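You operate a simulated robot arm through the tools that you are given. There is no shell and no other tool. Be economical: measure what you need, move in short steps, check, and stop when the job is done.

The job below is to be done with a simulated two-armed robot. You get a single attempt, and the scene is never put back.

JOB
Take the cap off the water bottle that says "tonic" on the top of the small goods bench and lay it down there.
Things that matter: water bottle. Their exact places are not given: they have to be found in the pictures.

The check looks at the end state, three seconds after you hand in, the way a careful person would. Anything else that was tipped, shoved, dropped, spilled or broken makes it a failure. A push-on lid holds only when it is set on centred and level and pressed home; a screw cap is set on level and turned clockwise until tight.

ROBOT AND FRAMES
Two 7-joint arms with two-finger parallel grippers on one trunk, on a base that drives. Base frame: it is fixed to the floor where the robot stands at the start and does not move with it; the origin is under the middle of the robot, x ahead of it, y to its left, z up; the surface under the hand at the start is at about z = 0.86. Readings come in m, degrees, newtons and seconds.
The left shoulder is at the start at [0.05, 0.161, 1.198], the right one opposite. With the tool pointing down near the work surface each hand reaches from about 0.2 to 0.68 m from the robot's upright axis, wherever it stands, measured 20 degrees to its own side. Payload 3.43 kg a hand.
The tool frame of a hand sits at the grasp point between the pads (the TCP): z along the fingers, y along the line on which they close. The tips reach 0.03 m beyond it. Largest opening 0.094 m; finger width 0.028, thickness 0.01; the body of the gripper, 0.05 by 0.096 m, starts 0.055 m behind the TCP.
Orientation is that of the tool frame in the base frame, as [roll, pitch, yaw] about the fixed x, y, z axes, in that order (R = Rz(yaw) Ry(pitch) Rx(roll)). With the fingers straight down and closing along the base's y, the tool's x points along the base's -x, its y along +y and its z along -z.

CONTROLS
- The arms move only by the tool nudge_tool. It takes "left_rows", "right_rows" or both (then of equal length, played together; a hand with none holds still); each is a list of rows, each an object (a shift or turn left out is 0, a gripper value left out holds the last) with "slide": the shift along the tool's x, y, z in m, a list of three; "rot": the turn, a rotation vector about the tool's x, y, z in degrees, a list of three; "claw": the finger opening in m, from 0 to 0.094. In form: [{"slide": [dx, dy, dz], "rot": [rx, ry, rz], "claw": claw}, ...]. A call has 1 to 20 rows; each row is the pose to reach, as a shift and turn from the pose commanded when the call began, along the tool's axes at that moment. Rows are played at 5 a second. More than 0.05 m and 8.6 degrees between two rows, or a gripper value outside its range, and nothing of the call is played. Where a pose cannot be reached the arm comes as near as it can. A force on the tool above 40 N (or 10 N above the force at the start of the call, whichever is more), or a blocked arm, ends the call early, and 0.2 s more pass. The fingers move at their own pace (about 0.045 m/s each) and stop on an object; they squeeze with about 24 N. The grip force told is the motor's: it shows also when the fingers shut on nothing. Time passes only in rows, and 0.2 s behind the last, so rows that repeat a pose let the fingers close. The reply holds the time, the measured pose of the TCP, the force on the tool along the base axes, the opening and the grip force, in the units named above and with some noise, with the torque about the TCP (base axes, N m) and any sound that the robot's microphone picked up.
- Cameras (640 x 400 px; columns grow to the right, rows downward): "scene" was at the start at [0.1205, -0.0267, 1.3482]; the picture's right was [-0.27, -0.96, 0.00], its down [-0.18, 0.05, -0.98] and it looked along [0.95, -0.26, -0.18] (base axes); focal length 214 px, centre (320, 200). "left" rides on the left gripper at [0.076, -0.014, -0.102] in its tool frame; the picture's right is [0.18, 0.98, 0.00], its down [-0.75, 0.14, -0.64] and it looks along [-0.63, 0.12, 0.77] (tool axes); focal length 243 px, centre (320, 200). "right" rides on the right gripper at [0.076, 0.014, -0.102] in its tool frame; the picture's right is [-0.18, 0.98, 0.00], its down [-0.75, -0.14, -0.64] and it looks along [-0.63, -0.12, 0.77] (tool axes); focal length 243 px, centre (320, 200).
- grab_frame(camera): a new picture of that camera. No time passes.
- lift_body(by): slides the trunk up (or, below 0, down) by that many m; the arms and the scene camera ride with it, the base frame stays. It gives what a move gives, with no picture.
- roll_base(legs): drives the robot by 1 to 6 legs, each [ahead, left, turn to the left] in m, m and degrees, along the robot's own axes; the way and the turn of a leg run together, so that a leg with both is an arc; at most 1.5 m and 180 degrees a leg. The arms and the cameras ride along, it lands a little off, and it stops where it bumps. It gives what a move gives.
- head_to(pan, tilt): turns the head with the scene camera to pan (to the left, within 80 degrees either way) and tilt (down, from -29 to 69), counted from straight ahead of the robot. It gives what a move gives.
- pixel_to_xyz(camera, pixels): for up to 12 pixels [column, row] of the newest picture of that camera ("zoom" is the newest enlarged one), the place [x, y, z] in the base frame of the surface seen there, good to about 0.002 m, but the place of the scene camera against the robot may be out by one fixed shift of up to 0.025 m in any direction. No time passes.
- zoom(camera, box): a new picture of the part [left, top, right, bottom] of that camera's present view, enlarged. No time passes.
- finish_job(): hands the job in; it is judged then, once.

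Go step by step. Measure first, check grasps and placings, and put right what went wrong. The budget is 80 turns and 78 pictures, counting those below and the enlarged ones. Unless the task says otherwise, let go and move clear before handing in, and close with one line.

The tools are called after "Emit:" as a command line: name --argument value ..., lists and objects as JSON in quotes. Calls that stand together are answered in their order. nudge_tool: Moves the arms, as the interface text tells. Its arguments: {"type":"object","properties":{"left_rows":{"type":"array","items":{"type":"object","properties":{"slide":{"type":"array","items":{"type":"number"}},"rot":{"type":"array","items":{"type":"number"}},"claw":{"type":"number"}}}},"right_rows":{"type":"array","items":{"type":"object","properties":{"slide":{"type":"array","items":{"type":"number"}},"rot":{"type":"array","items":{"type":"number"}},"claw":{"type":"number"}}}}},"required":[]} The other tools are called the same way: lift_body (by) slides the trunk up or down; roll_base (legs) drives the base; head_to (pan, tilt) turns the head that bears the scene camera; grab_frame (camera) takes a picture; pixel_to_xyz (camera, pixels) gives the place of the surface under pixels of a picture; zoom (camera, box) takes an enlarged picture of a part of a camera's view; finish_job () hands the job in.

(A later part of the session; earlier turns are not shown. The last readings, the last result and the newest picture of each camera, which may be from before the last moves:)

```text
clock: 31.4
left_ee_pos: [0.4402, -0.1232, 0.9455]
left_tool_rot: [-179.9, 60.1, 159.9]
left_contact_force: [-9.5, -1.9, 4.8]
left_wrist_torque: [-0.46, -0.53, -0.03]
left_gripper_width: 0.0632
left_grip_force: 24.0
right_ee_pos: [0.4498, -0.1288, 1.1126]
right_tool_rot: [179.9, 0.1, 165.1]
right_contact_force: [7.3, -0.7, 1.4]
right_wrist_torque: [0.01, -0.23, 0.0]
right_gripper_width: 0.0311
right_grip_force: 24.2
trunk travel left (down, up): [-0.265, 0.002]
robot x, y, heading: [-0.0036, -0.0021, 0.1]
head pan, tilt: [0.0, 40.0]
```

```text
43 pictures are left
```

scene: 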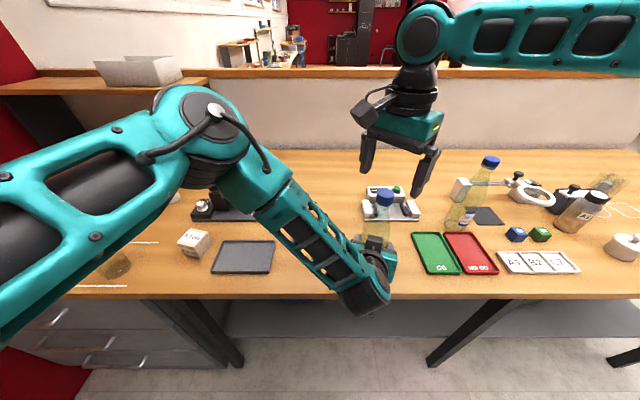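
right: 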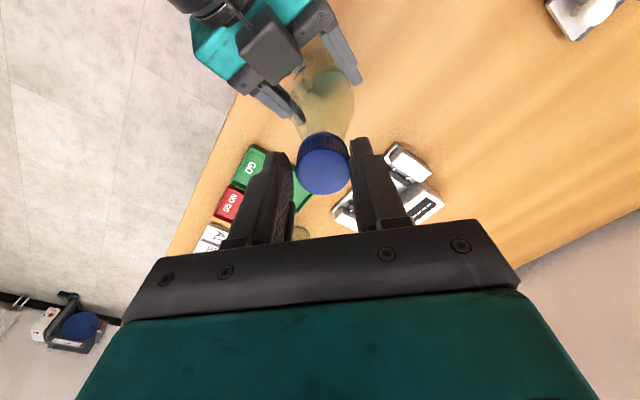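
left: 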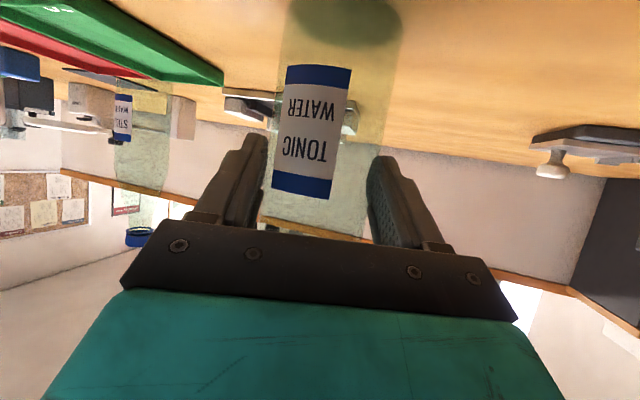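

The label hasn't rotated and the cap is gripped (0.031 m, 24 N), so the cap is turning relative to the bottle. I continue 105° more with a slight lift.

Emit:
nudge_tool --right_rows '[{"rot": [0, 0, -7.5]}, {"rot": [0, 0, -15]}, {"rot": [0, 0, -22.5]}, {"slide": [0, 0, -0.0003], "rot": [0, 0, -30]}, {"slide": [0, 0, -0.0003], "rot": [0, 0, -37.5]}, {"slide": [0, 0, -0.0005], "rot": [0, 0, -45]}, {"slide": [0, 0, -0.0005], "rot": [0, 0, -52.5]}, {"slide": [0, 0, -0.0006], "rot": [0, 0, -60]}, {"slide": [0, 0, -0.0006], "rot": [0, 0, -67.5]}, {"slide": [0, 0, -0.0008], "rot": [0, 0, -75]}, {"slide": [0, 0, -0.0008], "rot": [0, 0, -82.5]}, {"slide": [0, 0, -0.001], "rot": [0, 0, -90]}, {"slide": [0, 0, -0.001], "rot": [0, 0, -97.5]}, {"slide": [0, 0, -0.001], "rot": [0, 0, -105]}]'

Emit:
grab_frame --camera "left"

Emit:
zoom --camera "scene" --box '[345, 150, 445, 220]'

```text
clock: 34.4
left_ee_pos: [0.44, -0.1223, 0.9465]
left_tool_rot: [-180.0, 60.1, 160.0]
left_contact_force: [-12.4, 13.5, 0.8]
left_wrist_torque: [-0.41, -0.73, 0.04]
left_gripper_width: 0.0631
left_grip_force: 24.1
right_ee_pos: [0.4506, -0.1283, 1.1136]
right_tool_rot: [-179.8, 0.0, -90.0]
right_contact_force: [8.3, -9.8, 5.6]
right_wrist_torque: [-0.63, -0.29, -0.02]
right_gripper_width: 0.0313
right_grip_force: 24.0
trunk travel left (down, up): [-0.265, 0.002]
robot x, y, heading: [0.0038, 0.0017, -0.2]
head pan, tilt: [0.0, 40.0]
```

```text
42 pictures are left
```

left: 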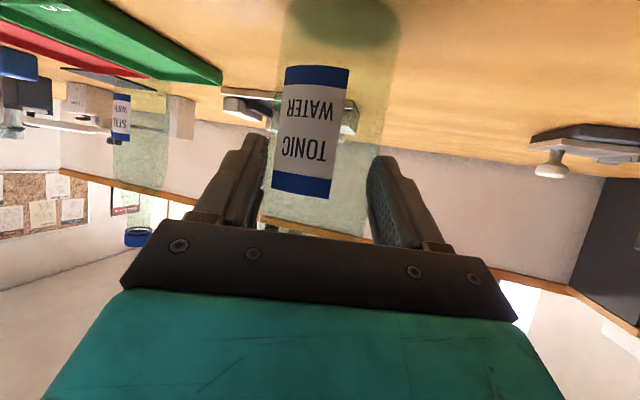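

```text
5.71 times, centred on (395, 185) of scene
```

zoom: 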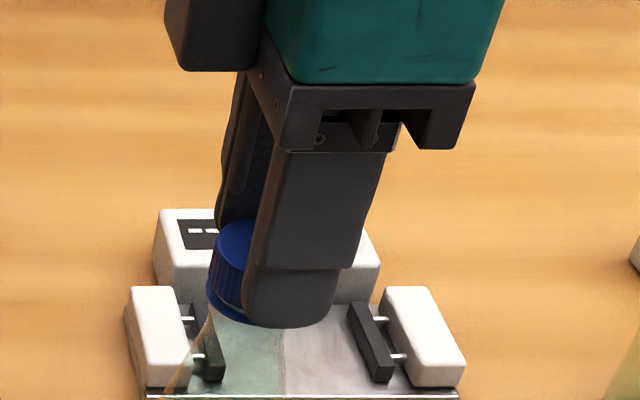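

135° turned in total with the bottle still held firm. I continue another 75° if the wrist allows.

Emit:
nudge_tool --right_rows '[{"rot": [0, 0, -7.5]}, {"rot": [0, 0, -15]}, {"slide": [0, 0, -0.0003], "rot": [0, 0, -22.5]}, {"slide": [0, 0, -0.0003], "rot": [0, 0, -30]}, {"slide": [0, 0, -0.0005], "rot": [0, 0, -37.5]}, {"slide": [0, 0, -0.0005], "rot": [0, 0, -45]}, {"slide": [0, 0, -0.0006], "rot": [0, 0, -52.5]}, {"slide": [0, 0, -0.0007], "rot": [0, 0, -60]}, {"slide": [0, 0, -0.0008], "rot": [0, 0, -67.5]}, {"slide": [0, 0, -0.0008], "rot": [0, 0, -75]}]'

Emit:
zoom --camera "scene" --box '[345, 150, 445, 220]'

```text
clock: 36.6
left_ee_pos: [0.4408, -0.1242, 0.9463]
left_tool_rot: [-180.0, 60.1, 159.9]
left_contact_force: [-11.7, 6.3, 1.7]
left_wrist_torque: [0.18, -0.51, -0.06]
left_gripper_width: 0.0634
left_grip_force: 23.5
right_ee_pos: [0.45, -0.126, 1.1145]
right_tool_rot: [-179.9, -0.1, -14.8]
right_contact_force: [7.9, -1.9, 6.0]
right_wrist_torque: [-0.22, -0.38, -0.02]
right_gripper_width: 0.0313
right_grip_force: 24.1
trunk travel left (down, up): [-0.265, 0.002]
robot x, y, heading: [0.001, 0.0, -0.0]
head pan, tilt: [0.0, 40.0]
```

```text
5.71 times, centred on (395, 185) of scene
```

zoom: 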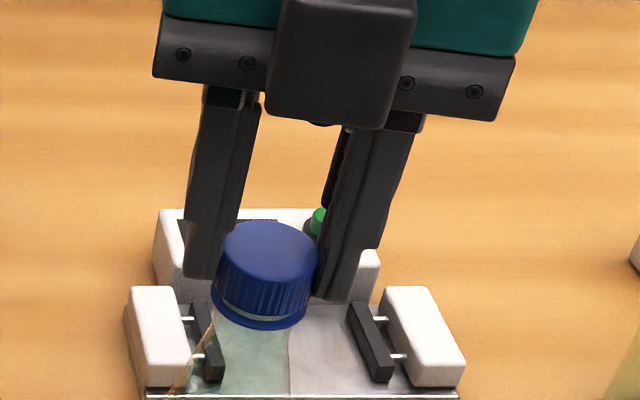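

A gap is opening between cap and tamper ring, so it's unscrewing (210° so far). I continue another 60°.

Emit:
nudge_tool --right_rows '[{"rot": [0, 0, -7.5]}, {"rot": [0, 0, -15]}, {"slide": [0, 0, -0.0003], "rot": [0, 0, -22.5]}, {"slide": [0, 0, -0.0003], "rot": [0, 0, -30]}, {"slide": [0, 0, -0.0005], "rot": [0, 0, -37.5]}, {"slide": [0, 0, -0.0005], "rot": [0, 0, -45]}, {"slide": [0, 0, -0.0006], "rot": [0, 0, -52.5]}, {"slide": [0, 0, -0.0007], "rot": [0, 0, -60]}]'

Emit:
zoom --camera "scene" --box '[345, 150, 445, 220]'

```text
clock: 38.4
left_ee_pos: [0.4412, -0.1237, 0.9468]
left_tool_rot: [-179.9, 60.1, 159.9]
left_contact_force: [-3.6, -7.3, -1.2]
left_wrist_torque: [0.35, 0.32, -0.03]
left_gripper_width: 0.0632
left_grip_force: 23.8
right_ee_pos: [0.4497, -0.1291, 1.1152]
right_tool_rot: [180.0, 0.0, 45.2]
right_contact_force: [0.9, 3.7, 8.0]
right_wrist_torque: [-0.17, 0.0, -0.02]
right_gripper_width: 0.0312
right_grip_force: 24.0
trunk travel left (down, up): [-0.265, 0.002]
robot x, y, heading: [-0.0032, 0.0025, 0.1]
head pan, tilt: [0.0, 40.0]
```

```text
5.71 times, centred on (395, 185) of scene
```

zoom: 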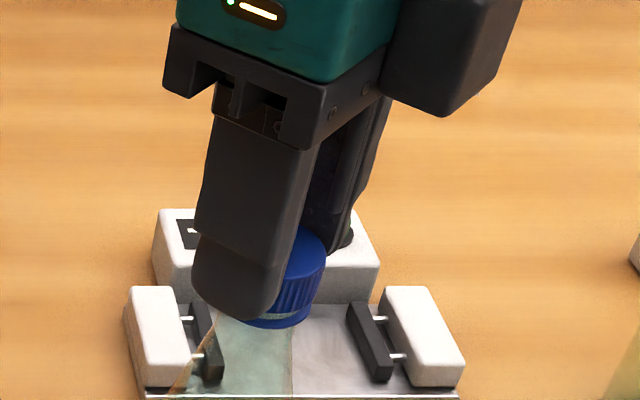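

270° done; the cap pushes up 8 N on the hand, so it rises faster than I lift. I continue 75° with more lift.

Emit:
nudge_tool --right_rows '[{"slide": [0, 0, -0.0005], "rot": [0, 0, -7.5]}, {"slide": [0, 0, -0.0008], "rot": [0, 0, -15]}, {"slide": [0, 0, -0.001], "rot": [0, 0, -22.5]}, {"slide": [0, 0, -0.0012], "rot": [0, 0, -30]}, {"slide": [0, 0, -0.0014], "rot": [0, 0, -37.5]}, {"slide": [0, 0, -0.0016], "rot": [0, 0, -45]}, {"slide": [0, 0, -0.0017], "rot": [0, 0, -52.5]}, {"slide": [0, 0, -0.0018], "rot": [0, 0, -60]}, {"slide": [0, 0, -0.0019], "rot": [0, 0, -67.5]}, {"slide": [0, 0, -0.002], "rot": [0, 0, -75]}]'

Emit:
zoom --camera "scene" --box '[345, 150, 445, 220]'

```text
clock: 39.8
left_ee_pos: [0.4333, -0.1263, 0.9432]
left_tool_rot: [-179.8, 59.4, 159.2]
left_contact_force: [-0.6, 2.5, 1.2]
left_wrist_torque: [0.2, -0.16, 0.32]
left_gripper_width: 0.0548
left_grip_force: 0.1
right_ee_pos: [0.3329, -0.0895, 1.0974]
right_tool_rot: [175.9, -0.3, 81.8]
right_contact_force: [3.3, -2.0, -0.2]
right_wrist_torque: [-0.09, -0.16, -0.03]
right_gripper_width: 0.0314
right_grip_force: 23.7
right hand out of reach, approached as far as the arm can: row 2, 3, 4, 5, 6
trunk travel left (down, up): [-0.265, 0.002]
robot x, y, heading: [-0.0009, -0.0007, 0.1]
head pan, tilt: [0.0, 40.0]
stopped in row 6 (right hand): the force on the tool passed its limit at 51 N (the readings are from after the stop); the commanded pose is now the measured one
```

```text
5.71 times, centred on (395, 185) of scene
```

zoom: 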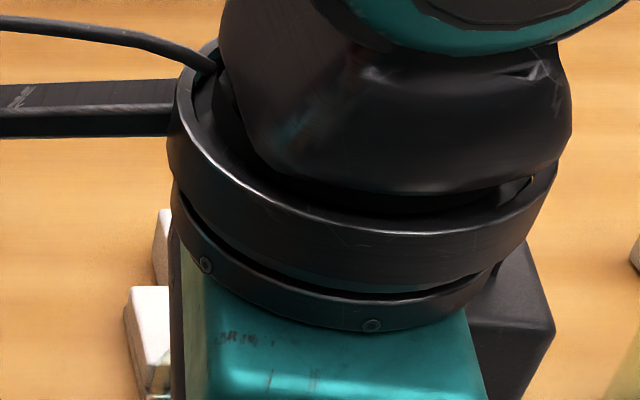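

The right arm swung back 0.12 m at its limit, and the left hand shows width 0.055 with no grip: the bottle may have come out. I look before moving.

Emit:
grab_frame --camera "left"

Emit:
grab_frame --camera "right"

Emit:
grab_frame --camera "scene"

```text
37 pictures are left
```

left: 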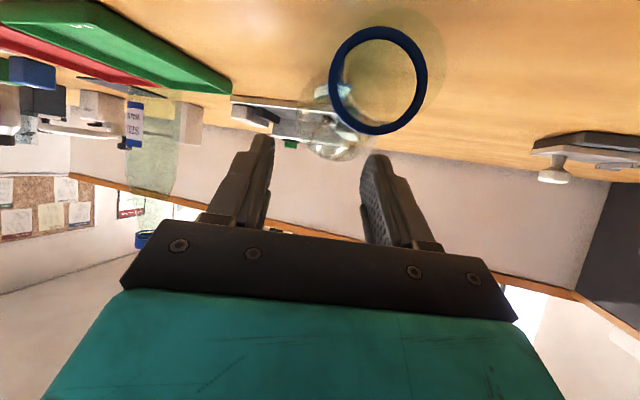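

```text
36 pictures are left
```

right: 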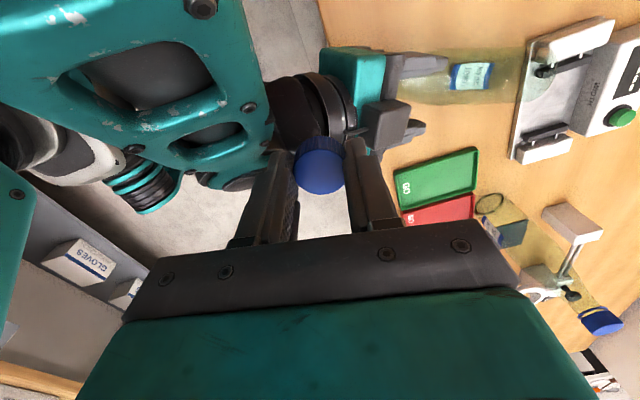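

```text
35 pictures are left
```

scene: 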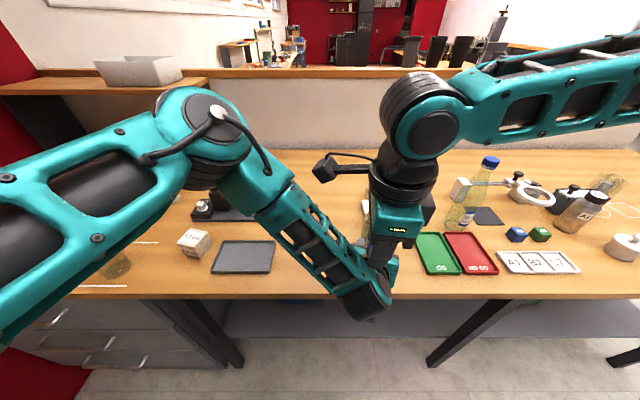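

The cap is off and in the right fingers at (320,165), but the bottle has tipped: its mouth ring faces the left camera at (380,80), its base near the gauge. I measure how it lies.

Emit:
zoom --camera "right" --box '[370, 20, 610, 170]'

Emit:
pixel_to_xyz --camera "right" --pixels '[[460, 76], [472, 76], [486, 76], [470, 64], [470, 88], [530, 60], [535, 90], [515, 150], [440, 70]]'

Emit:
pixel_to_xyz --camera "left" --pixels '[[333, 85], [422, 80], [378, 31], [378, 130], [265, 112], [240, 108], [330, 120]]'

```text
2.67 times, centred on (490, 95) of right
```

zoom: 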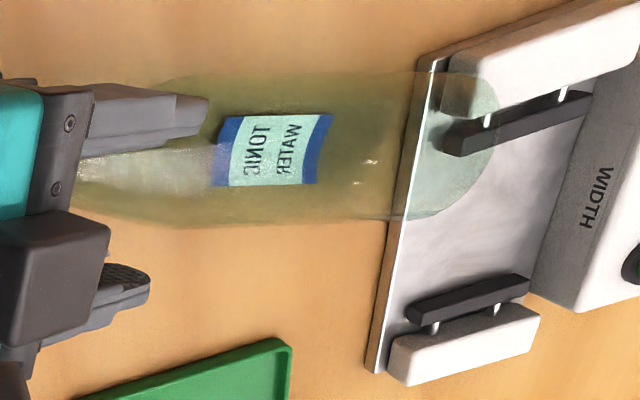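

```text
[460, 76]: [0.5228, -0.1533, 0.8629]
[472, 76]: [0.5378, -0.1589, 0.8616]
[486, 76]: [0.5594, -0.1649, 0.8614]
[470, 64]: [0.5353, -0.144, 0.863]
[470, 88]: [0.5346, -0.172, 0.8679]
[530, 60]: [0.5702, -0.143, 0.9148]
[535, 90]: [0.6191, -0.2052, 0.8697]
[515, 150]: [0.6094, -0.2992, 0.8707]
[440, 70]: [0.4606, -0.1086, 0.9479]
```

```text
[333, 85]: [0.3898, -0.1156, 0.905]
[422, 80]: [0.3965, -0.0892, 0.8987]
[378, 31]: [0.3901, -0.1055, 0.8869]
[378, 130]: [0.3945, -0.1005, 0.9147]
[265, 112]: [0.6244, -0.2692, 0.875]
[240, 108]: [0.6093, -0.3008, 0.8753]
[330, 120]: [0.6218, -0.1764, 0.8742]
```

The bottle lies on the bench: mouth at (0.393,-0.103,0.90), axis pointing away about -21° with the label underneath; it sits below the left fingers. First I lift the right hand with the cap straight up, unwinding its wrist a little.

Emit:
nudge_tool --right_rows '[{"slide": [0, 0, -0.01]}, {"slide": [0, 0, -0.025], "rot": [0, 0, 3]}, {"slide": [0, 0, -0.04], "rot": [0, 0, 8]}, {"slide": [0, 0, -0.055], "rot": [0, 0, 14]}, {"slide": [-0.01, 0.005, -0.07], "rot": [0, 0, 20]}, {"slide": [-0.025, 0.012, -0.08], "rot": [0, 0, 26]}]'

Emit:
grab_frame --camera "scene"

```text
clock: 41.1
left_ee_pos: [0.4337, -0.1266, 0.9439]
left_tool_rot: [-179.8, 59.4, 159.2]
left_contact_force: [-0.2, 0.0, 0.3]
left_wrist_torque: [-0.01, -0.01, -0.05]
left_gripper_width: 0.0553
left_grip_force: 0.1
right_ee_pos: [0.3349, -0.1157, 1.1782]
right_tool_rot: [176.6, -2.1, 55.8]
right_contact_force: [1.2, 0.3, -0.4]
right_wrist_torque: [-0.01, 0.02, -0.01]
right_gripper_width: 0.0313
right_grip_force: 23.9
trunk travel left (down, up): [-0.265, 0.002]
robot x, y, heading: [0.0023, -0.0014, -0.1]
head pan, tilt: [0.0, 40.0]
```

```text
33 pictures are left
```

scene: 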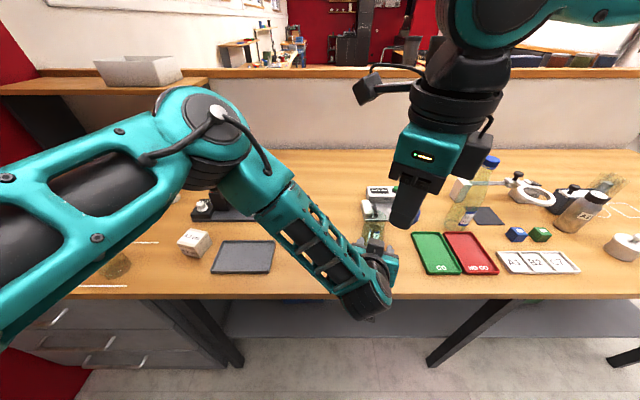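

The right hand lifted clear with the cap. I take it to the right side, unwinding the wrist further.

Emit:
nudge_tool --right_rows '[{"slide": [-0.0175, 0.0186, -0.003], "rot": [0, 0, 7.5]}, {"slide": [-0.035, 0.037, -0.006], "rot": [0, 0, 15]}, {"slide": [-0.0525, 0.056, -0.01], "rot": [0, 0, 22.5]}, {"slide": [-0.07, 0.0745, -0.015], "rot": [0, 0, 30]}, {"slide": [-0.0875, 0.093, -0.02], "rot": [0, 0, 37.5]}, {"slide": [-0.105, 0.112, -0.02], "rot": [0, 0, 45]}, {"slide": [-0.1225, 0.13, -0.02], "rot": [0, 0, 52.5]}, {"slide": [-0.14, 0.149, -0.02], "rot": [0, 0, 60]}]'

Emit:
grab_frame --camera "scene"

Emit:
grab_frame --camera "left"

```text
clock: 43.0
left_ee_pos: [0.4342, -0.127, 0.9434]
left_tool_rot: [-179.8, 59.4, 159.2]
left_contact_force: [-0.1, -0.1, -0.4]
left_wrist_torque: [0.03, 0.01, 0.0]
left_gripper_width: 0.055
left_grip_force: 0.0
right_ee_pos: [0.378, -0.315, 1.201]
right_tool_rot: [-179.8, -4.0, -4.3]
right_contact_force: [1.4, -0.3, -0.1]
right_wrist_torque: [0.02, 0.01, -0.05]
right_gripper_width: 0.0313
right_grip_force: 23.6
trunk travel left (down, up): [-0.265, 0.002]
robot x, y, heading: [-0.002, 0.0016, -0.2]
head pan, tilt: [0.0, 40.0]
```

```text
32 pictures are left
```

scene: 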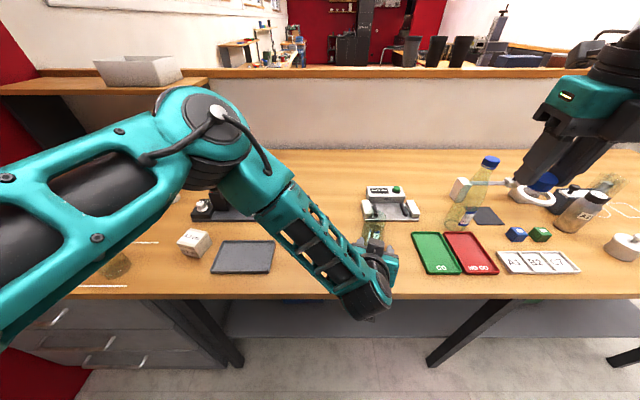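

```text
31 pictures are left
```

left: 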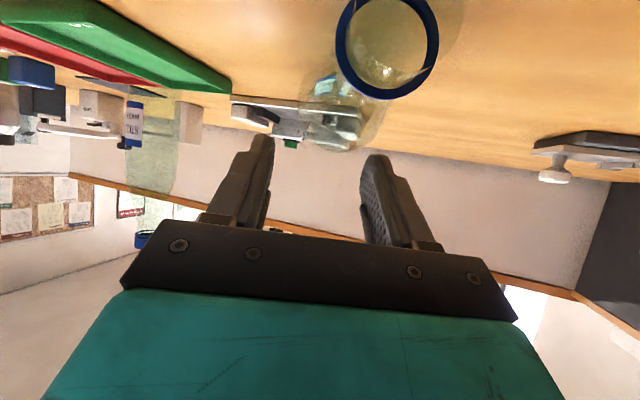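

The bottle has settled a bit (ring now at left-picture (388,45)); the gauge looks unmoved. I re-measure the bottle from left and scene.

Emit:
pixel_to_xyz --camera "left" --pixels '[[342, 50], [434, 45], [387, 98], [370, 110], [345, 115], [335, 90]]'

Emit:
zoom --camera "scene" --box '[335, 175, 435, 245]'

Emit:
pixel_to_xyz --camera "scene" --pixels '[[374, 226], [371, 232], [378, 236], [388, 207], [364, 219], [418, 217]]'

```text
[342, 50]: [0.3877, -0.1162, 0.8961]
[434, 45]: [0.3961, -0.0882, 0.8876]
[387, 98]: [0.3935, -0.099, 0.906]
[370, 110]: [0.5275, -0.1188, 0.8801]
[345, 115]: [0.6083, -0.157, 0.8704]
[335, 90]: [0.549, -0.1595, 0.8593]
```

```text
5.71 times, centred on (385, 210) of scene
```

zoom: 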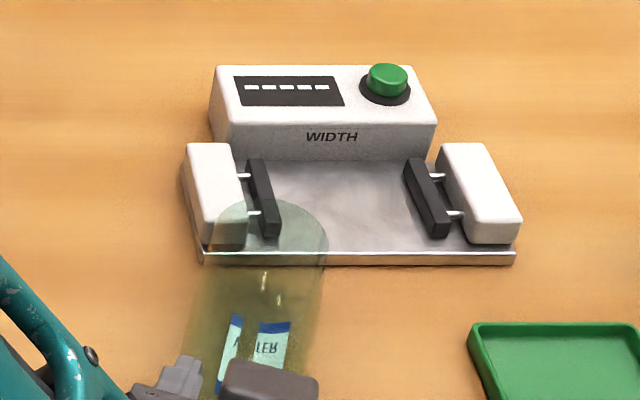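

```text
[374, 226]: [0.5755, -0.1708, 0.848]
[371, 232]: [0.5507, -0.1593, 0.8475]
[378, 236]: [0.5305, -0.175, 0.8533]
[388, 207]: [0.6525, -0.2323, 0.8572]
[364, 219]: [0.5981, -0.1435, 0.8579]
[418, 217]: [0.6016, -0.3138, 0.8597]
```

Mouth ring centre ≈(0.392,-0.102,0.892), bottle flat just short of the gauge, axis yaw ≈-21°, matching the left hand. I open the left hand, tip it to 15° below horizontal and straddle the neck just below the ring.

Emit:
nudge_tool --left_rows '[{"claw": 0.094}, {"rot": [0, -5, 0], "claw": 0.094}, {"rot": [0, -10, 0], "claw": 0.094}, {"rot": [0, -15, 0], "claw": 0.094}, {"slide": [0, 0.008, 0], "rot": [0, -15, 0]}, {"slide": [0.012, 0.008, 0.002], "rot": [0, -15, 0]}, {"slide": [0.025, 0.008, 0.0045], "rot": [0, -15, 0]}, {"slide": [0.037, 0.008, 0.0066], "rot": [0, -15, 0]}, {"slide": [0.047, 0.008, 0.0085], "rot": [0, -15, 0]}, {"slide": [0.051, 0.0081, 0.0091], "rot": [0, -15, 0]}]'

Emit:
grab_frame --camera "left"

Emit:
grab_frame --camera "scene"

```text
clock: 45.1
left_ee_pos: [0.4311, -0.098, 0.9412]
left_tool_rot: [178.5, 72.3, 159.6]
left_contact_force: [-0.3, -0.5, 0.0]
left_wrist_torque: [0.0, 0.03, 0.01]
left_gripper_width: 0.094
left_grip_force: 0.1
left hand out of reach, approached as far as the arm can: row 4, 5, 6, 7, 8, 9, 10
right_ee_pos: [0.3802, -0.3148, 1.2018]
right_tool_rot: [-179.9, -4.0, -4.1]
right_contact_force: [-0.5, 0.1, 0.0]
right_wrist_torque: [0.01, 0.0, 0.0]
right_gripper_width: 0.0315
right_grip_force: 24.2
trunk travel left (down, up): [-0.265, 0.002]
robot x, y, heading: [-0.0012, -0.0021, 0.1]
head pan, tilt: [0.0, 40.0]
```

```text
29 pictures are left
```

left: 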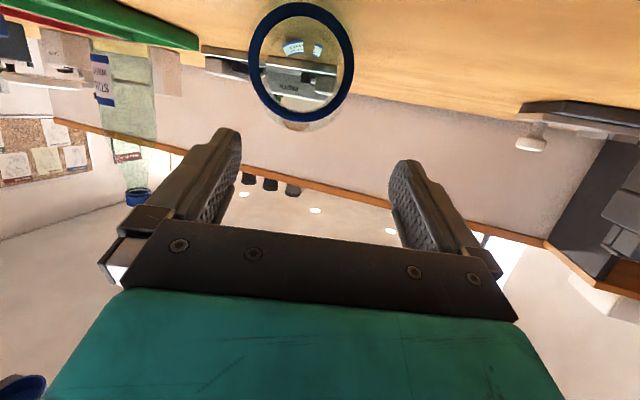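

```text
28 pictures are left
```

scene: 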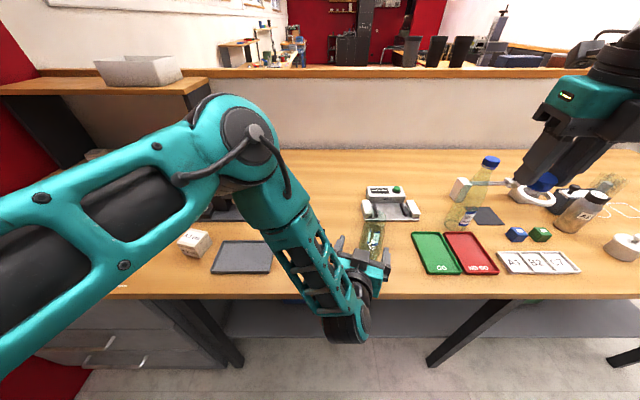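

The left wrist can't get flatter there (limit at pitch 72). I go back to ~30° tilt and straddle the neck at that angle instead.

Emit:
nudge_tool --left_rows '[{"slide": [0, -0.006, 0], "rot": [0.7, 4.7, 0.2]}, {"slide": [0, -0.012, 0], "rot": [1.3, 9.3, 0.4]}, {"slide": [0, -0.018, 0], "rot": [2, 14, 0.6]}, {"slide": [0.012, -0.018, 0.003], "rot": [2, 14, 0.6]}, {"slide": [0.022, -0.018, 0.005], "rot": [2, 14, 0.6]}, {"slide": [0.032, -0.018, 0.007], "rot": [2, 14, 0.6]}, {"slide": [0.0425, -0.018, 0.0085], "rot": [2, 14, 0.6]}, {"slide": [0.0425, -0.018, 0.0085], "rot": [2, 14, 0.6]}]'

Emit:
grab_frame --camera "left"

```text
clock: 47.0
left_ee_pos: [0.4203, -0.1143, 0.8984]
left_tool_rot: [179.6, 58.3, 158.6]
left_contact_force: [-0.7, 0.3, -0.4]
left_wrist_torque: [-0.04, -0.02, -0.01]
left_gripper_width: 0.0941
left_grip_force: 0.0
right_ee_pos: [0.3783, -0.3152, 1.2016]
right_tool_rot: [-179.9, -3.9, -4.1]
right_contact_force: [0.9, -0.5, 0.0]
right_wrist_torque: [0.0, 0.0, 0.02]
right_gripper_width: 0.0313
right_grip_force: 24.1
trunk travel left (down, up): [-0.265, 0.002]
robot x, y, heading: [0.0007, -0.0009, 0.3]
head pan, tilt: [0.0, 40.0]
```

```text
27 pictures are left
```

left: 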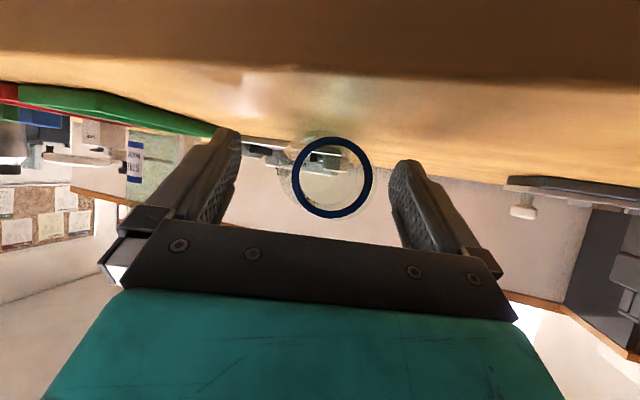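

The neck ring (332,178) lies between the left fingers, about 0.03 m before the TCP. I close the left hand on the neck with full squeeze.

Emit:
nudge_tool --left_rows '[{"claw": 0.06}, {"claw": 0.04}, {"claw": 0.02}, {"claw": 0.01}, {"claw": 0.01}, {"claw": 0.01}]'

Emit:
grab_frame --camera "left"

```text
clock: 48.4
left_ee_pos: [0.4202, -0.1131, 0.8992]
left_tool_rot: [179.5, 58.4, 158.7]
left_contact_force: [0.0, -0.3, 2.0]
left_wrist_torque: [0.01, -0.07, 0.01]
left_gripper_width: 0.0474
left_grip_force: 24.0
right_ee_pos: [0.3776, -0.3143, 1.2015]
right_tool_rot: [-179.9, -4.1, -4.1]
right_contact_force: [-1.3, 0.1, -0.7]
right_wrist_torque: [0.0, -0.01, -0.01]
right_gripper_width: 0.0313
right_grip_force: 24.0
trunk travel left (down, up): [-0.265, 0.002]
robot x, y, heading: [0.0017, 0.0005, -0.0]
head pan, tilt: [0.0, 40.0]
```

```text
26 pictures are left
```

left: 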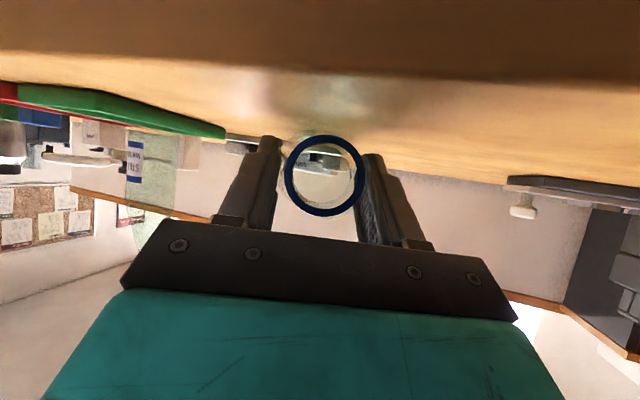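

The left tips hold the tapered shoulder at 0.047 m with 24 N. I lift 0.05 m and look how the bottle hangs.

Emit:
nudge_tool --left_rows '[{"slide": [-0.0085, 0, -0.0053]}, {"slide": [-0.017, 0, -0.0105]}, {"slide": [-0.0255, 0, -0.0158]}, {"slide": [-0.034, 0, -0.021]}, {"slide": [-0.0425, 0, -0.0263]}, {"slide": [-0.0425, 0, -0.0263]}]'

Emit:
grab_frame --camera "scene"

Emit:
grab_frame --camera "left"

```text
clock: 49.8
left_ee_pos: [0.4214, -0.1134, 0.9479]
left_tool_rot: [179.6, 58.3, 158.7]
left_contact_force: [-0.6, 0.0, -3.3]
left_wrist_torque: [0.12, 0.34, -0.02]
left_gripper_width: 0.0386
left_grip_force: 24.4
right_ee_pos: [0.3788, -0.3148, 1.2014]
right_tool_rot: [-179.8, -4.0, -4.1]
right_contact_force: [-0.2, 1.0, -0.4]
right_wrist_torque: [-0.01, 0.02, 0.01]
right_gripper_width: 0.0313
right_grip_force: 24.3
trunk travel left (down, up): [-0.265, 0.002]
robot x, y, heading: [-0.0003, -0.0011, -0.1]
head pan, tilt: [0.0, 40.0]
```

```text
25 pictures are left
```

scene: 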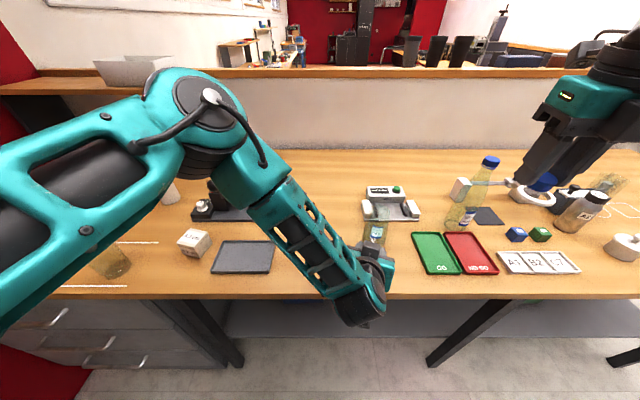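

```text
24 pictures are left
```

left: 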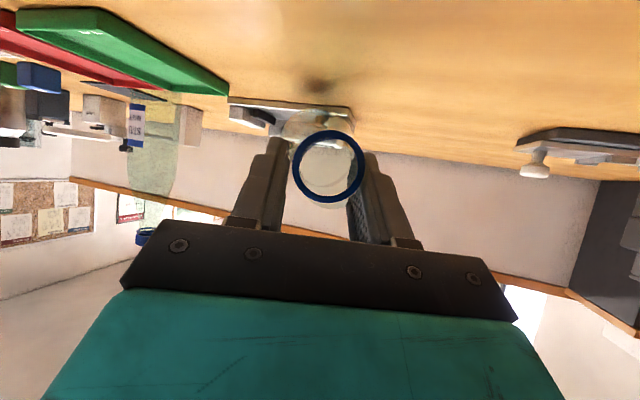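

The bottle is off the bench, gripped at 0.039 m (about 3.3 N weight, cantilevered). I raise it further while rotating the hand back to pointing down, which brings the bottle up toward vertical.

Emit:
nudge_tool --left_rows '[{"slide": [-0.016, 0, -0.01]}, {"slide": [-0.032, 0.003, -0.02], "rot": [0, 3, 0]}, {"slide": [-0.046, 0.006, -0.031], "rot": [0, 9, 0]}, {"slide": [-0.06, 0.01, -0.042], "rot": [0, 16, 0]}, {"slide": [-0.073, 0.014, -0.053], "rot": [0, 23, 0]}, {"slide": [-0.085, 0.018, -0.063], "rot": [0, 30, 0]}, {"slide": [-0.096, 0.022, -0.07], "rot": [0, 37, 0]}, {"slide": [-0.105, 0.025, -0.0775], "rot": [0, 44, 0]}, {"slide": [-0.105, 0.028, -0.0775], "rot": [0, 51, 0]}, {"slide": [-0.105, 0.028, -0.0775], "rot": [0, 58, 0]}, {"slide": [-0.105, 0.028, -0.0775], "rot": [0, 58, 0]}]'

Emit:
grab_frame --camera "scene"

Emit:
grab_frame --camera "left"

```text
clock: 52.1
left_ee_pos: [0.4202, -0.0836, 1.0804]
left_tool_rot: [179.9, 0.5, 158.9]
left_contact_force: [0.6, -0.4, 16.1]
left_wrist_torque: [-0.23, -0.58, -0.01]
left_gripper_width: 0.0288
left_grip_force: 23.6
right_ee_pos: [0.3775, -0.3145, 1.2023]
right_tool_rot: [-179.9, -4.1, -4.2]
right_contact_force: [-0.5, 0.7, -0.4]
right_wrist_torque: [0.01, 0.0, -0.02]
right_gripper_width: 0.0315
right_grip_force: 24.2
trunk travel left (down, up): [-0.265, 0.002]
robot x, y, heading: [0.0001, 0.0003, 0.2]
head pan, tilt: [0.0, 40.0]
```

```text
23 pictures are left
```

scene: 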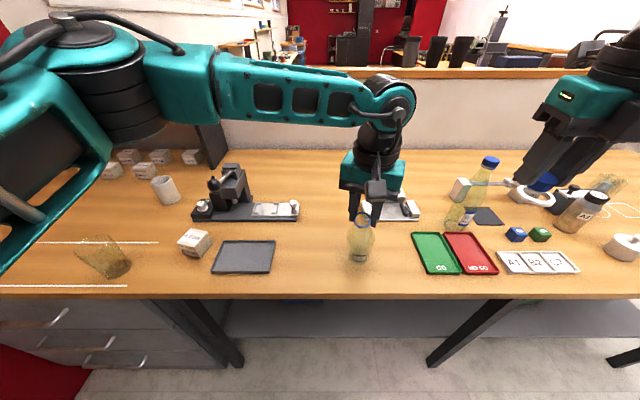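

```text
22 pictures are left
```

left: 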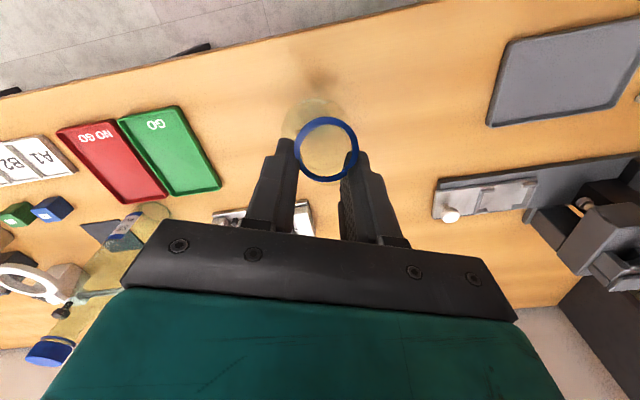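

The bottle looks near upright, the left hand at 0.029 m on the neck with 16 N upward push (base on bench). I zoom and measure its lean.

Emit:
zoom --camera "scene" --box '[310, 190, 410, 275]'

Emit:
pixel_to_xyz --camera "left" --pixels '[[297, 150], [357, 148], [327, 119], [327, 179], [300, 108], [335, 102]]'

Emit:
pixel_to_xyz --camera "scene" --pixels '[[360, 222], [360, 258], [352, 250], [368, 250], [360, 245]]'

```text
4.71 times, centred on (360, 232) of scene
```

zoom: 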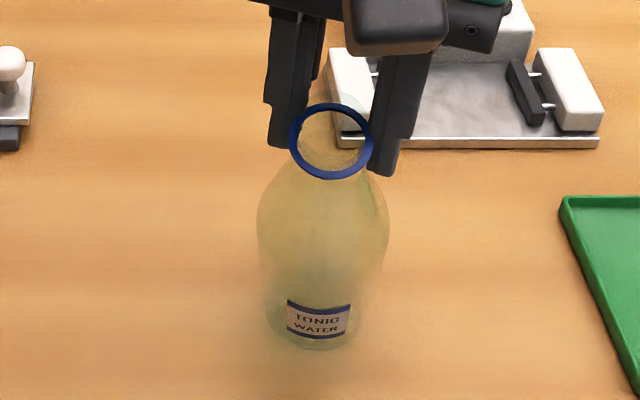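

```text
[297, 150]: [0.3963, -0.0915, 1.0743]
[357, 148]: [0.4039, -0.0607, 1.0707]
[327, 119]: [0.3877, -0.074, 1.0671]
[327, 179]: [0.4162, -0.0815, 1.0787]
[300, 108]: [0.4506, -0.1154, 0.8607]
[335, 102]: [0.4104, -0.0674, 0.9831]
```

```text
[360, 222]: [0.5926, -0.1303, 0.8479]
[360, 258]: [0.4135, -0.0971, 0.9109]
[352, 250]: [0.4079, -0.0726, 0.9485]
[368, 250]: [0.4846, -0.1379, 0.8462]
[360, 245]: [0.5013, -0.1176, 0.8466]
```

Ring centre is at (0.400,-0.077,1.073) with ~22° lean toward the robot, base's near edge on the bench. I lift it 0.03, carry it left to where the left arm has wrist range, and rotate 22° past vertical to bring it upright.

Emit:
nudge_tool --left_rows '[{"slide": [0, 0, -0.01]}, {"slide": [0, 0, -0.02]}, {"slide": [0, 0, -0.03]}, {"slide": [0, 0.02, -0.03]}, {"slide": [0, 0.04, -0.03]}, {"slide": [0, 0.06, -0.03]}, {"slide": [0, 0.08, -0.03]}, {"slide": [0, 0.1, -0.03]}, {"slide": [0, 0.1, -0.03], "rot": [0, 5.5, 0]}, {"slide": [0, 0.1, -0.03], "rot": [0, 11, 0]}, {"slide": [0, 0.1, -0.03], "rot": [0, 16.5, 0]}, {"slide": [0, 0.1, -0.03], "rot": [0, 22, 0]}, {"slide": [0, 0.1, -0.03], "rot": [0, 22, 0]}]'

Emit:
grab_frame --camera "scene"

Emit:
grab_frame --camera "left"

```text
clock: 55.0
left_ee_pos: [0.4566, 0.0089, 1.1085]
left_tool_rot: [179.8, -21.7, 159.0]
left_contact_force: [-0.3, -0.4, -4.2]
left_wrist_torque: [-0.07, -0.1, 0.0]
left_gripper_width: 0.0262
left_grip_force: 24.0
right_ee_pos: [0.3787, -0.3145, 1.2007]
right_tool_rot: [-179.9, -3.9, -4.1]
right_contact_force: [0.2, 0.6, 0.4]
right_wrist_torque: [0.01, 0.01, -0.01]
right_gripper_width: 0.0314
right_grip_force: 23.9
trunk travel left (down, up): [-0.265, 0.002]
robot x, y, heading: [-0.0024, -0.0036, -0.2]
head pan, tilt: [0.0, 40.0]
```

```text
20 pictures are left
```

scene: 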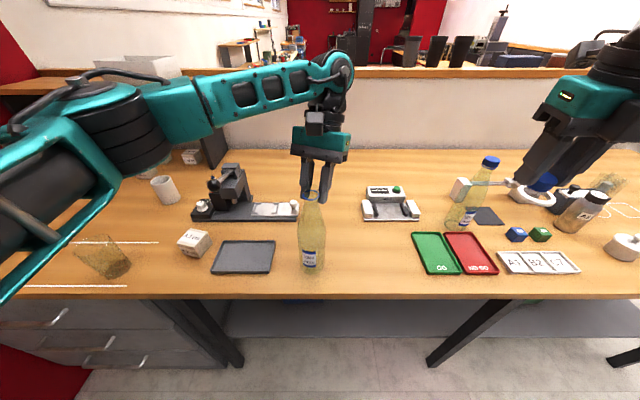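

```text
19 pictures are left
```

left: 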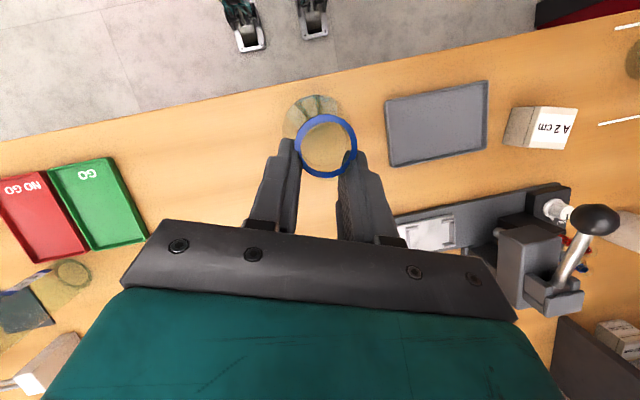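

All reached; the bottle now hangs nearly upright from the left hand. I measure the ring's level and body.

Emit:
pixel_to_xyz --camera "left" --pixels '[[297, 147], [355, 142], [326, 116], [328, 176], [306, 121], [348, 121], [310, 172], [345, 170]]'

Emit:
zoom --camera "scene" --box '[262, 185, 362, 285]'

Emit:
pixel_to_xyz --camera "scene" --pixels '[[311, 257], [306, 256], [316, 256], [310, 235], [311, 265]]'

```text
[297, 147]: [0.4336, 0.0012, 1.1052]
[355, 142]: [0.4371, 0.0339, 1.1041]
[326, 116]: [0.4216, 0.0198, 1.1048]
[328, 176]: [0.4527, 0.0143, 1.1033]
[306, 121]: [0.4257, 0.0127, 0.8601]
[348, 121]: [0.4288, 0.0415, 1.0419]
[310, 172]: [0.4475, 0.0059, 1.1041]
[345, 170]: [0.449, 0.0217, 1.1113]
```

```text
4.00 times, centred on (312, 235) of scene
```

zoom: 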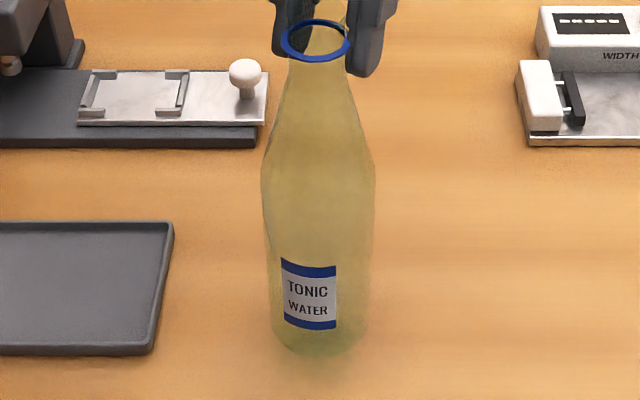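

```text
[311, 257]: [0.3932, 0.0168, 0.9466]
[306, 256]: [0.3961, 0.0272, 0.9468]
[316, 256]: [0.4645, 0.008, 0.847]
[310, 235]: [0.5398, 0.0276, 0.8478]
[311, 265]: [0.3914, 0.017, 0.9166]
```

The ring is level (z 1.103–1.105 all round, centre (0.437,0.017)), so the bottle is upright ~0.026 m above the bench. I lower it gently.

Emit:
nudge_tool --left_rows '[{"slide": [-0.0037, 0, 0.0093]}, {"slide": [-0.0074, 0, 0.0186]}, {"slide": [-0.0081, 0, 0.0204]}, {"slide": [-0.0089, 0, 0.0223]}, {"slide": [-0.0089, 0, 0.0223]}]'

```text
clock: 56.1
left_ee_pos: [0.4566, 0.0097, 1.0842]
left_tool_rot: [179.8, -21.8, 159.1]
left_contact_force: [0.7, -0.6, -3.0]
left_wrist_torque: [-0.03, -0.1, 0.02]
left_gripper_width: 0.0263
left_grip_force: 24.4
right_ee_pos: [0.3787, -0.3147, 1.2015]
right_tool_rot: [-179.9, -4.1, -4.1]
right_contact_force: [0.3, 0.6, -0.2]
right_wrist_torque: [-0.01, 0.01, -0.01]
right_gripper_width: 0.0313
right_grip_force: 24.7
trunk travel left (down, up): [-0.265, 0.002]
robot x, y, heading: [-0.0007, 0.0013, 0.0]
head pan, tilt: [0.0, 40.0]
```

Still carrying the bottle (-3 N). I lower in 1 mm steps a further 3 mm.

Emit:
nudge_tool --left_rows '[{"slide": [-0.0004, 0, 0.0009]}, {"slide": [-0.0007, 0, 0.0019]}, {"slide": [-0.0011, 0, 0.0028]}, {"slide": [-0.0011, 0, 0.0028]}]'

Emit:
zoom --camera "scene" --box '[262, 185, 362, 285]'

```text
clock: 57.1
left_ee_pos: [0.456, 0.0087, 1.0832]
left_tool_rot: [179.8, -21.6, 159.1]
left_contact_force: [1.1, 0.6, 3.6]
left_wrist_torque: [-0.02, -0.32, 0.02]
left_gripper_width: 0.026
left_grip_force: 24.0
right_ee_pos: [0.3773, -0.3134, 1.2024]
right_tool_rot: [-179.9, -4.0, -4.1]
right_contact_force: [0.0, 0.3, -0.4]
right_wrist_torque: [-0.02, -0.01, -0.04]
right_gripper_width: 0.0311
right_grip_force: 23.9
trunk travel left (down, up): [-0.265, 0.002]
robot x, y, heading: [-0.0023, 0.0014, -0.2]
head pan, tilt: [0.0, 40.0]
```

```text
4.00 times, centred on (312, 235) of scene
```

zoom: 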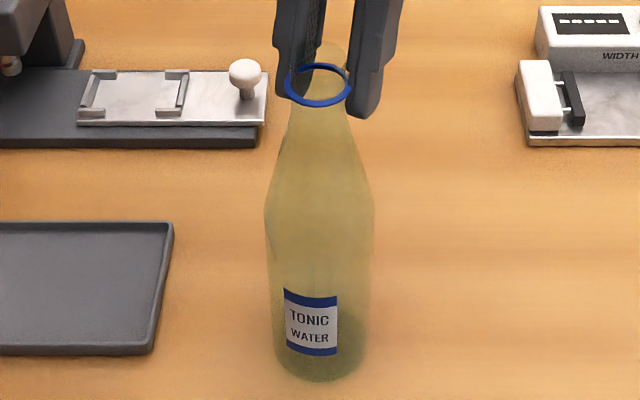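

The base touches (+3.6 N) and it looks upright. I open the left hand slowly.

Emit:
nudge_tool --left_rows '[{"claw": 0.03}, {"claw": 0.036}, {"claw": 0.045}, {"claw": 0.06}, {"claw": 0.08}, {"claw": 0.08}]'

Emit:
grab_frame --camera "left"

Emit:
zoom --camera "scene" --box '[262, 185, 362, 285]'

```text
clock: 58.5
left_ee_pos: [0.4564, 0.0099, 1.0816]
left_tool_rot: [179.8, -21.6, 159.1]
left_contact_force: [0.4, 1.2, 0.3]
left_wrist_torque: [0.03, -0.02, -0.02]
left_gripper_width: 0.0799
left_grip_force: 0.1
right_ee_pos: [0.378, -0.3158, 1.201]
right_tool_rot: [-179.9, -4.0, -4.2]
right_contact_force: [0.2, -0.2, -0.2]
right_wrist_torque: [0.02, 0.0, 0.0]
right_gripper_width: 0.0309
right_grip_force: 24.0
trunk travel left (down, up): [-0.265, 0.002]
robot x, y, heading: [-0.0, -0.003, 0.2]
head pan, tilt: [0.0, 40.0]
```

```text
16 pictures are left
```

left: 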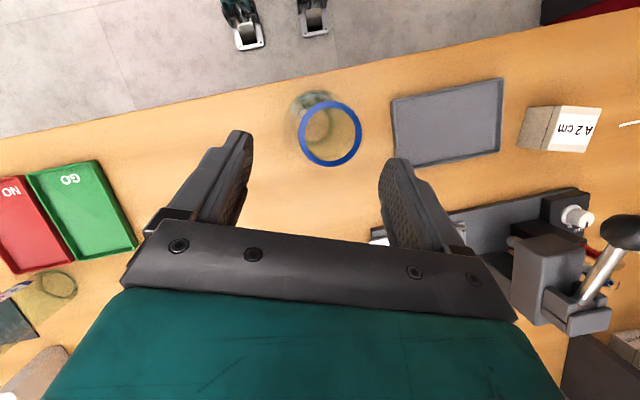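

```text
4.00 times, centred on (312, 235) of scene
```

zoom: 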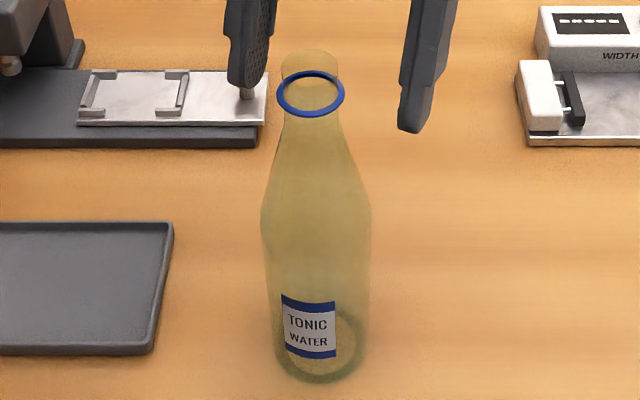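

The bottle stands upright and free. I retract the left hand along its fingers by 0.12 m.

Emit:
nudge_tool --left_rows '[{"slide": [0, 0, -0.02], "claw": 0.09}, {"slide": [0, 0, -0.045]}, {"slide": [0, 0, -0.07]}, {"slide": [0, 0, -0.095]}, {"slide": [0, 0, -0.12]}]'

Emit:
grab_frame --camera "scene"

Emit:
grab_frame --camera "right"

```text
clock: 59.8
left_ee_pos: [0.4964, -0.0072, 1.1936]
left_tool_rot: [179.9, -21.4, 159.1]
left_contact_force: [0.3, 0.1, -0.1]
left_wrist_torque: [0.01, 0.01, -0.01]
left_gripper_width: 0.0902
left_grip_force: 0.0
right_ee_pos: [0.3783, -0.3152, 1.2008]
right_tool_rot: [-179.7, -4.0, -4.1]
right_contact_force: [-0.4, 1.0, 0.5]
right_wrist_torque: [0.01, -0.03, 0.05]
right_gripper_width: 0.0311
right_grip_force: 23.9
trunk travel left (down, up): [-0.265, 0.002]
robot x, y, heading: [-0.001, -0.0026, 0.1]
head pan, tilt: [0.0, 40.0]
```

```text
14 pictures are left
```

scene: 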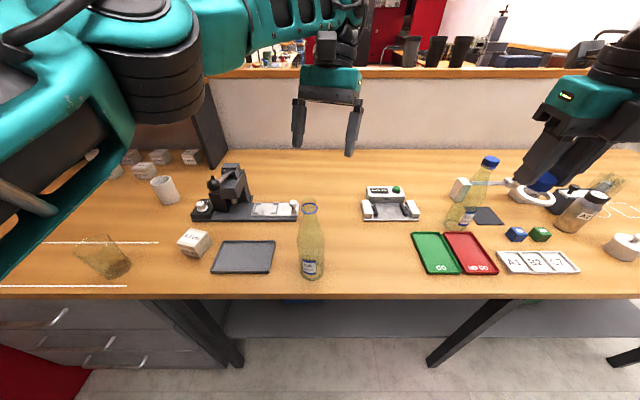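

```text
13 pictures are left
```

right: 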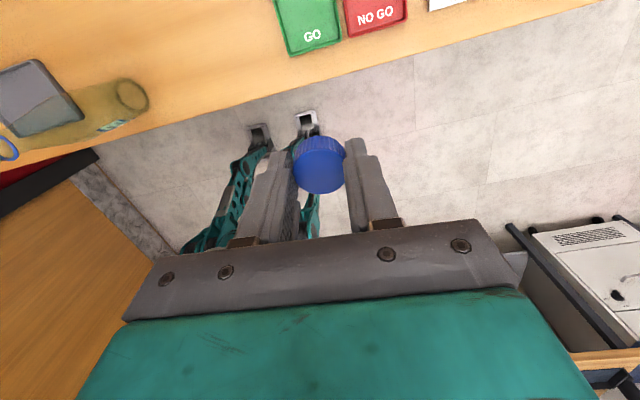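

The bottle stands alone; the cap is firmly in the right fingers at (320,165). I move the left hand aside and bring the cap over clear bench near (0.44,-0.17), lowering to TCP z≈0.95 and levelling the 4° pitch.

Emit:
nudge_tool --left_rows '[{"slide": [0.022, 0.023, 0.003]}, {"slide": [0.045, 0.047, 0.007]}, {"slide": [0.068, 0.07, 0.01]}, {"slide": [0.0906, 0.094, 0.014]}, {"slide": [0.0906, 0.094, 0.014]}, {"slide": [0.0906, 0.094, 0.014]}, {"slide": [0.0906, 0.094, 0.014]}, {"slide": [0.0906, 0.094, 0.014]}, {"slide": [0.0906, 0.094, 0.014]}, {"slide": [0.0906, 0.094, 0.014]}, {"slide": [0.0906, 0.094, 0.014]}]' --right_rows '[{"slide": [0.01, -0.03, 0.001]}, {"slide": [0.02, -0.06, 0.002], "rot": [0, -1, 0]}, {"slide": [0.03, -0.09, 0.003], "rot": [0, -2, 0]}, {"slide": [0.04, -0.12, 0.004], "rot": [0, -3, 0]}, {"slide": [0.0515, -0.149, 0.0045], "rot": [0, -4, 0]}, {"slide": [0.0485, -0.149, 0.045], "rot": [0, -4, 0]}, {"slide": [0.0455, -0.149, 0.09], "rot": [0, -4, 0]}, {"slide": [0.042, -0.149, 0.135], "rot": [0, -4, 0]}, {"slide": [0.039, -0.149, 0.18], "rot": [0, -4, 0]}, {"slide": [0.036, -0.149, 0.22], "rot": [0, -4, 0]}, {"slide": [0.034, -0.149, 0.254], "rot": [0, -4, 0]}]'

Emit:
grab_frame --camera "scene"

Emit:
grab_frame --camera "right"

```text
clock: 62.1
left_ee_pos: [0.4478, 0.1122, 1.2147]
left_tool_rot: [179.7, -21.7, 159.1]
left_contact_force: [0.0, -0.6, 0.3]
left_wrist_torque: [0.01, 0.0, 0.0]
left_gripper_width: 0.0902
left_grip_force: 0.1
right_ee_pos: [0.4299, -0.185, 0.9642]
right_tool_rot: [-179.8, 0.0, -4.0]
right_contact_force: [-0.2, -0.2, -0.3]
right_wrist_torque: [0.01, 0.01, -0.02]
right_gripper_width: 0.0311
right_grip_force: 24.1
right hand out of reach, approached as far as the arm can: row 11
trunk travel left (down, up): [-0.265, 0.002]
robot x, y, heading: [0.0021, 0.0019, 0.2]
head pan, tilt: [0.0, 40.0]
```

```text
12 pictures are left
```

scene: 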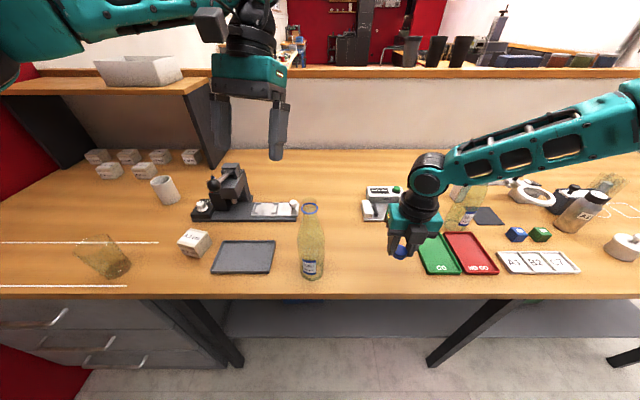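

```text
11 pictures are left
```

right: 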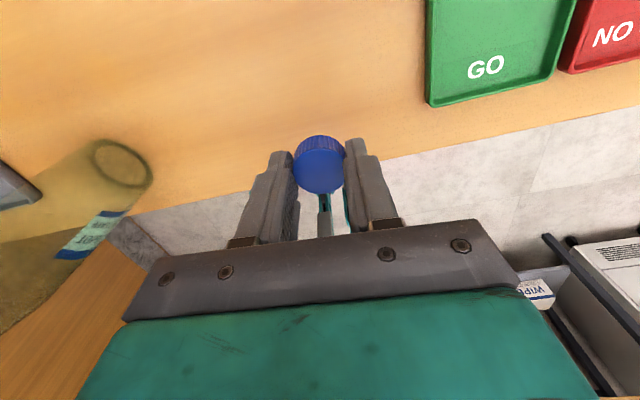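

The right arm met a limit at z 0.964, likely the wound-up wrist. I check the clearance between the right forearm and the STILL bottle before going on.

Emit:
pixel_to_xyz --camera "scene" --pixels '[[490, 155], [490, 175], [540, 145], [470, 190], [464, 222], [425, 175], [416, 240], [422, 262], [400, 252]]'

Emit:
pixel_to_xyz --camera "right" --pixels '[[320, 175], [300, 60], [320, 110], [430, 100], [430, 40], [121, 160]]'

```text
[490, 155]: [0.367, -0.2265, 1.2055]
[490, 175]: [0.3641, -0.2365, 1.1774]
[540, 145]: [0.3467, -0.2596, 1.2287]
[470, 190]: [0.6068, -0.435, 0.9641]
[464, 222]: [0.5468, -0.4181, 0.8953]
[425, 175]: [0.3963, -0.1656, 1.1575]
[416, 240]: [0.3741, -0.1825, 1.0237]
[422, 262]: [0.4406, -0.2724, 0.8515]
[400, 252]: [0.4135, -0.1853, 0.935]
```

```text
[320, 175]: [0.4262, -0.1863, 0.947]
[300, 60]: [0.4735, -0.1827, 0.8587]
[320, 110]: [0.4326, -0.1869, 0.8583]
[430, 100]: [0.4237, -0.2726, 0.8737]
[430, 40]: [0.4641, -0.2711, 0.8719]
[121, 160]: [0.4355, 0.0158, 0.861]
```

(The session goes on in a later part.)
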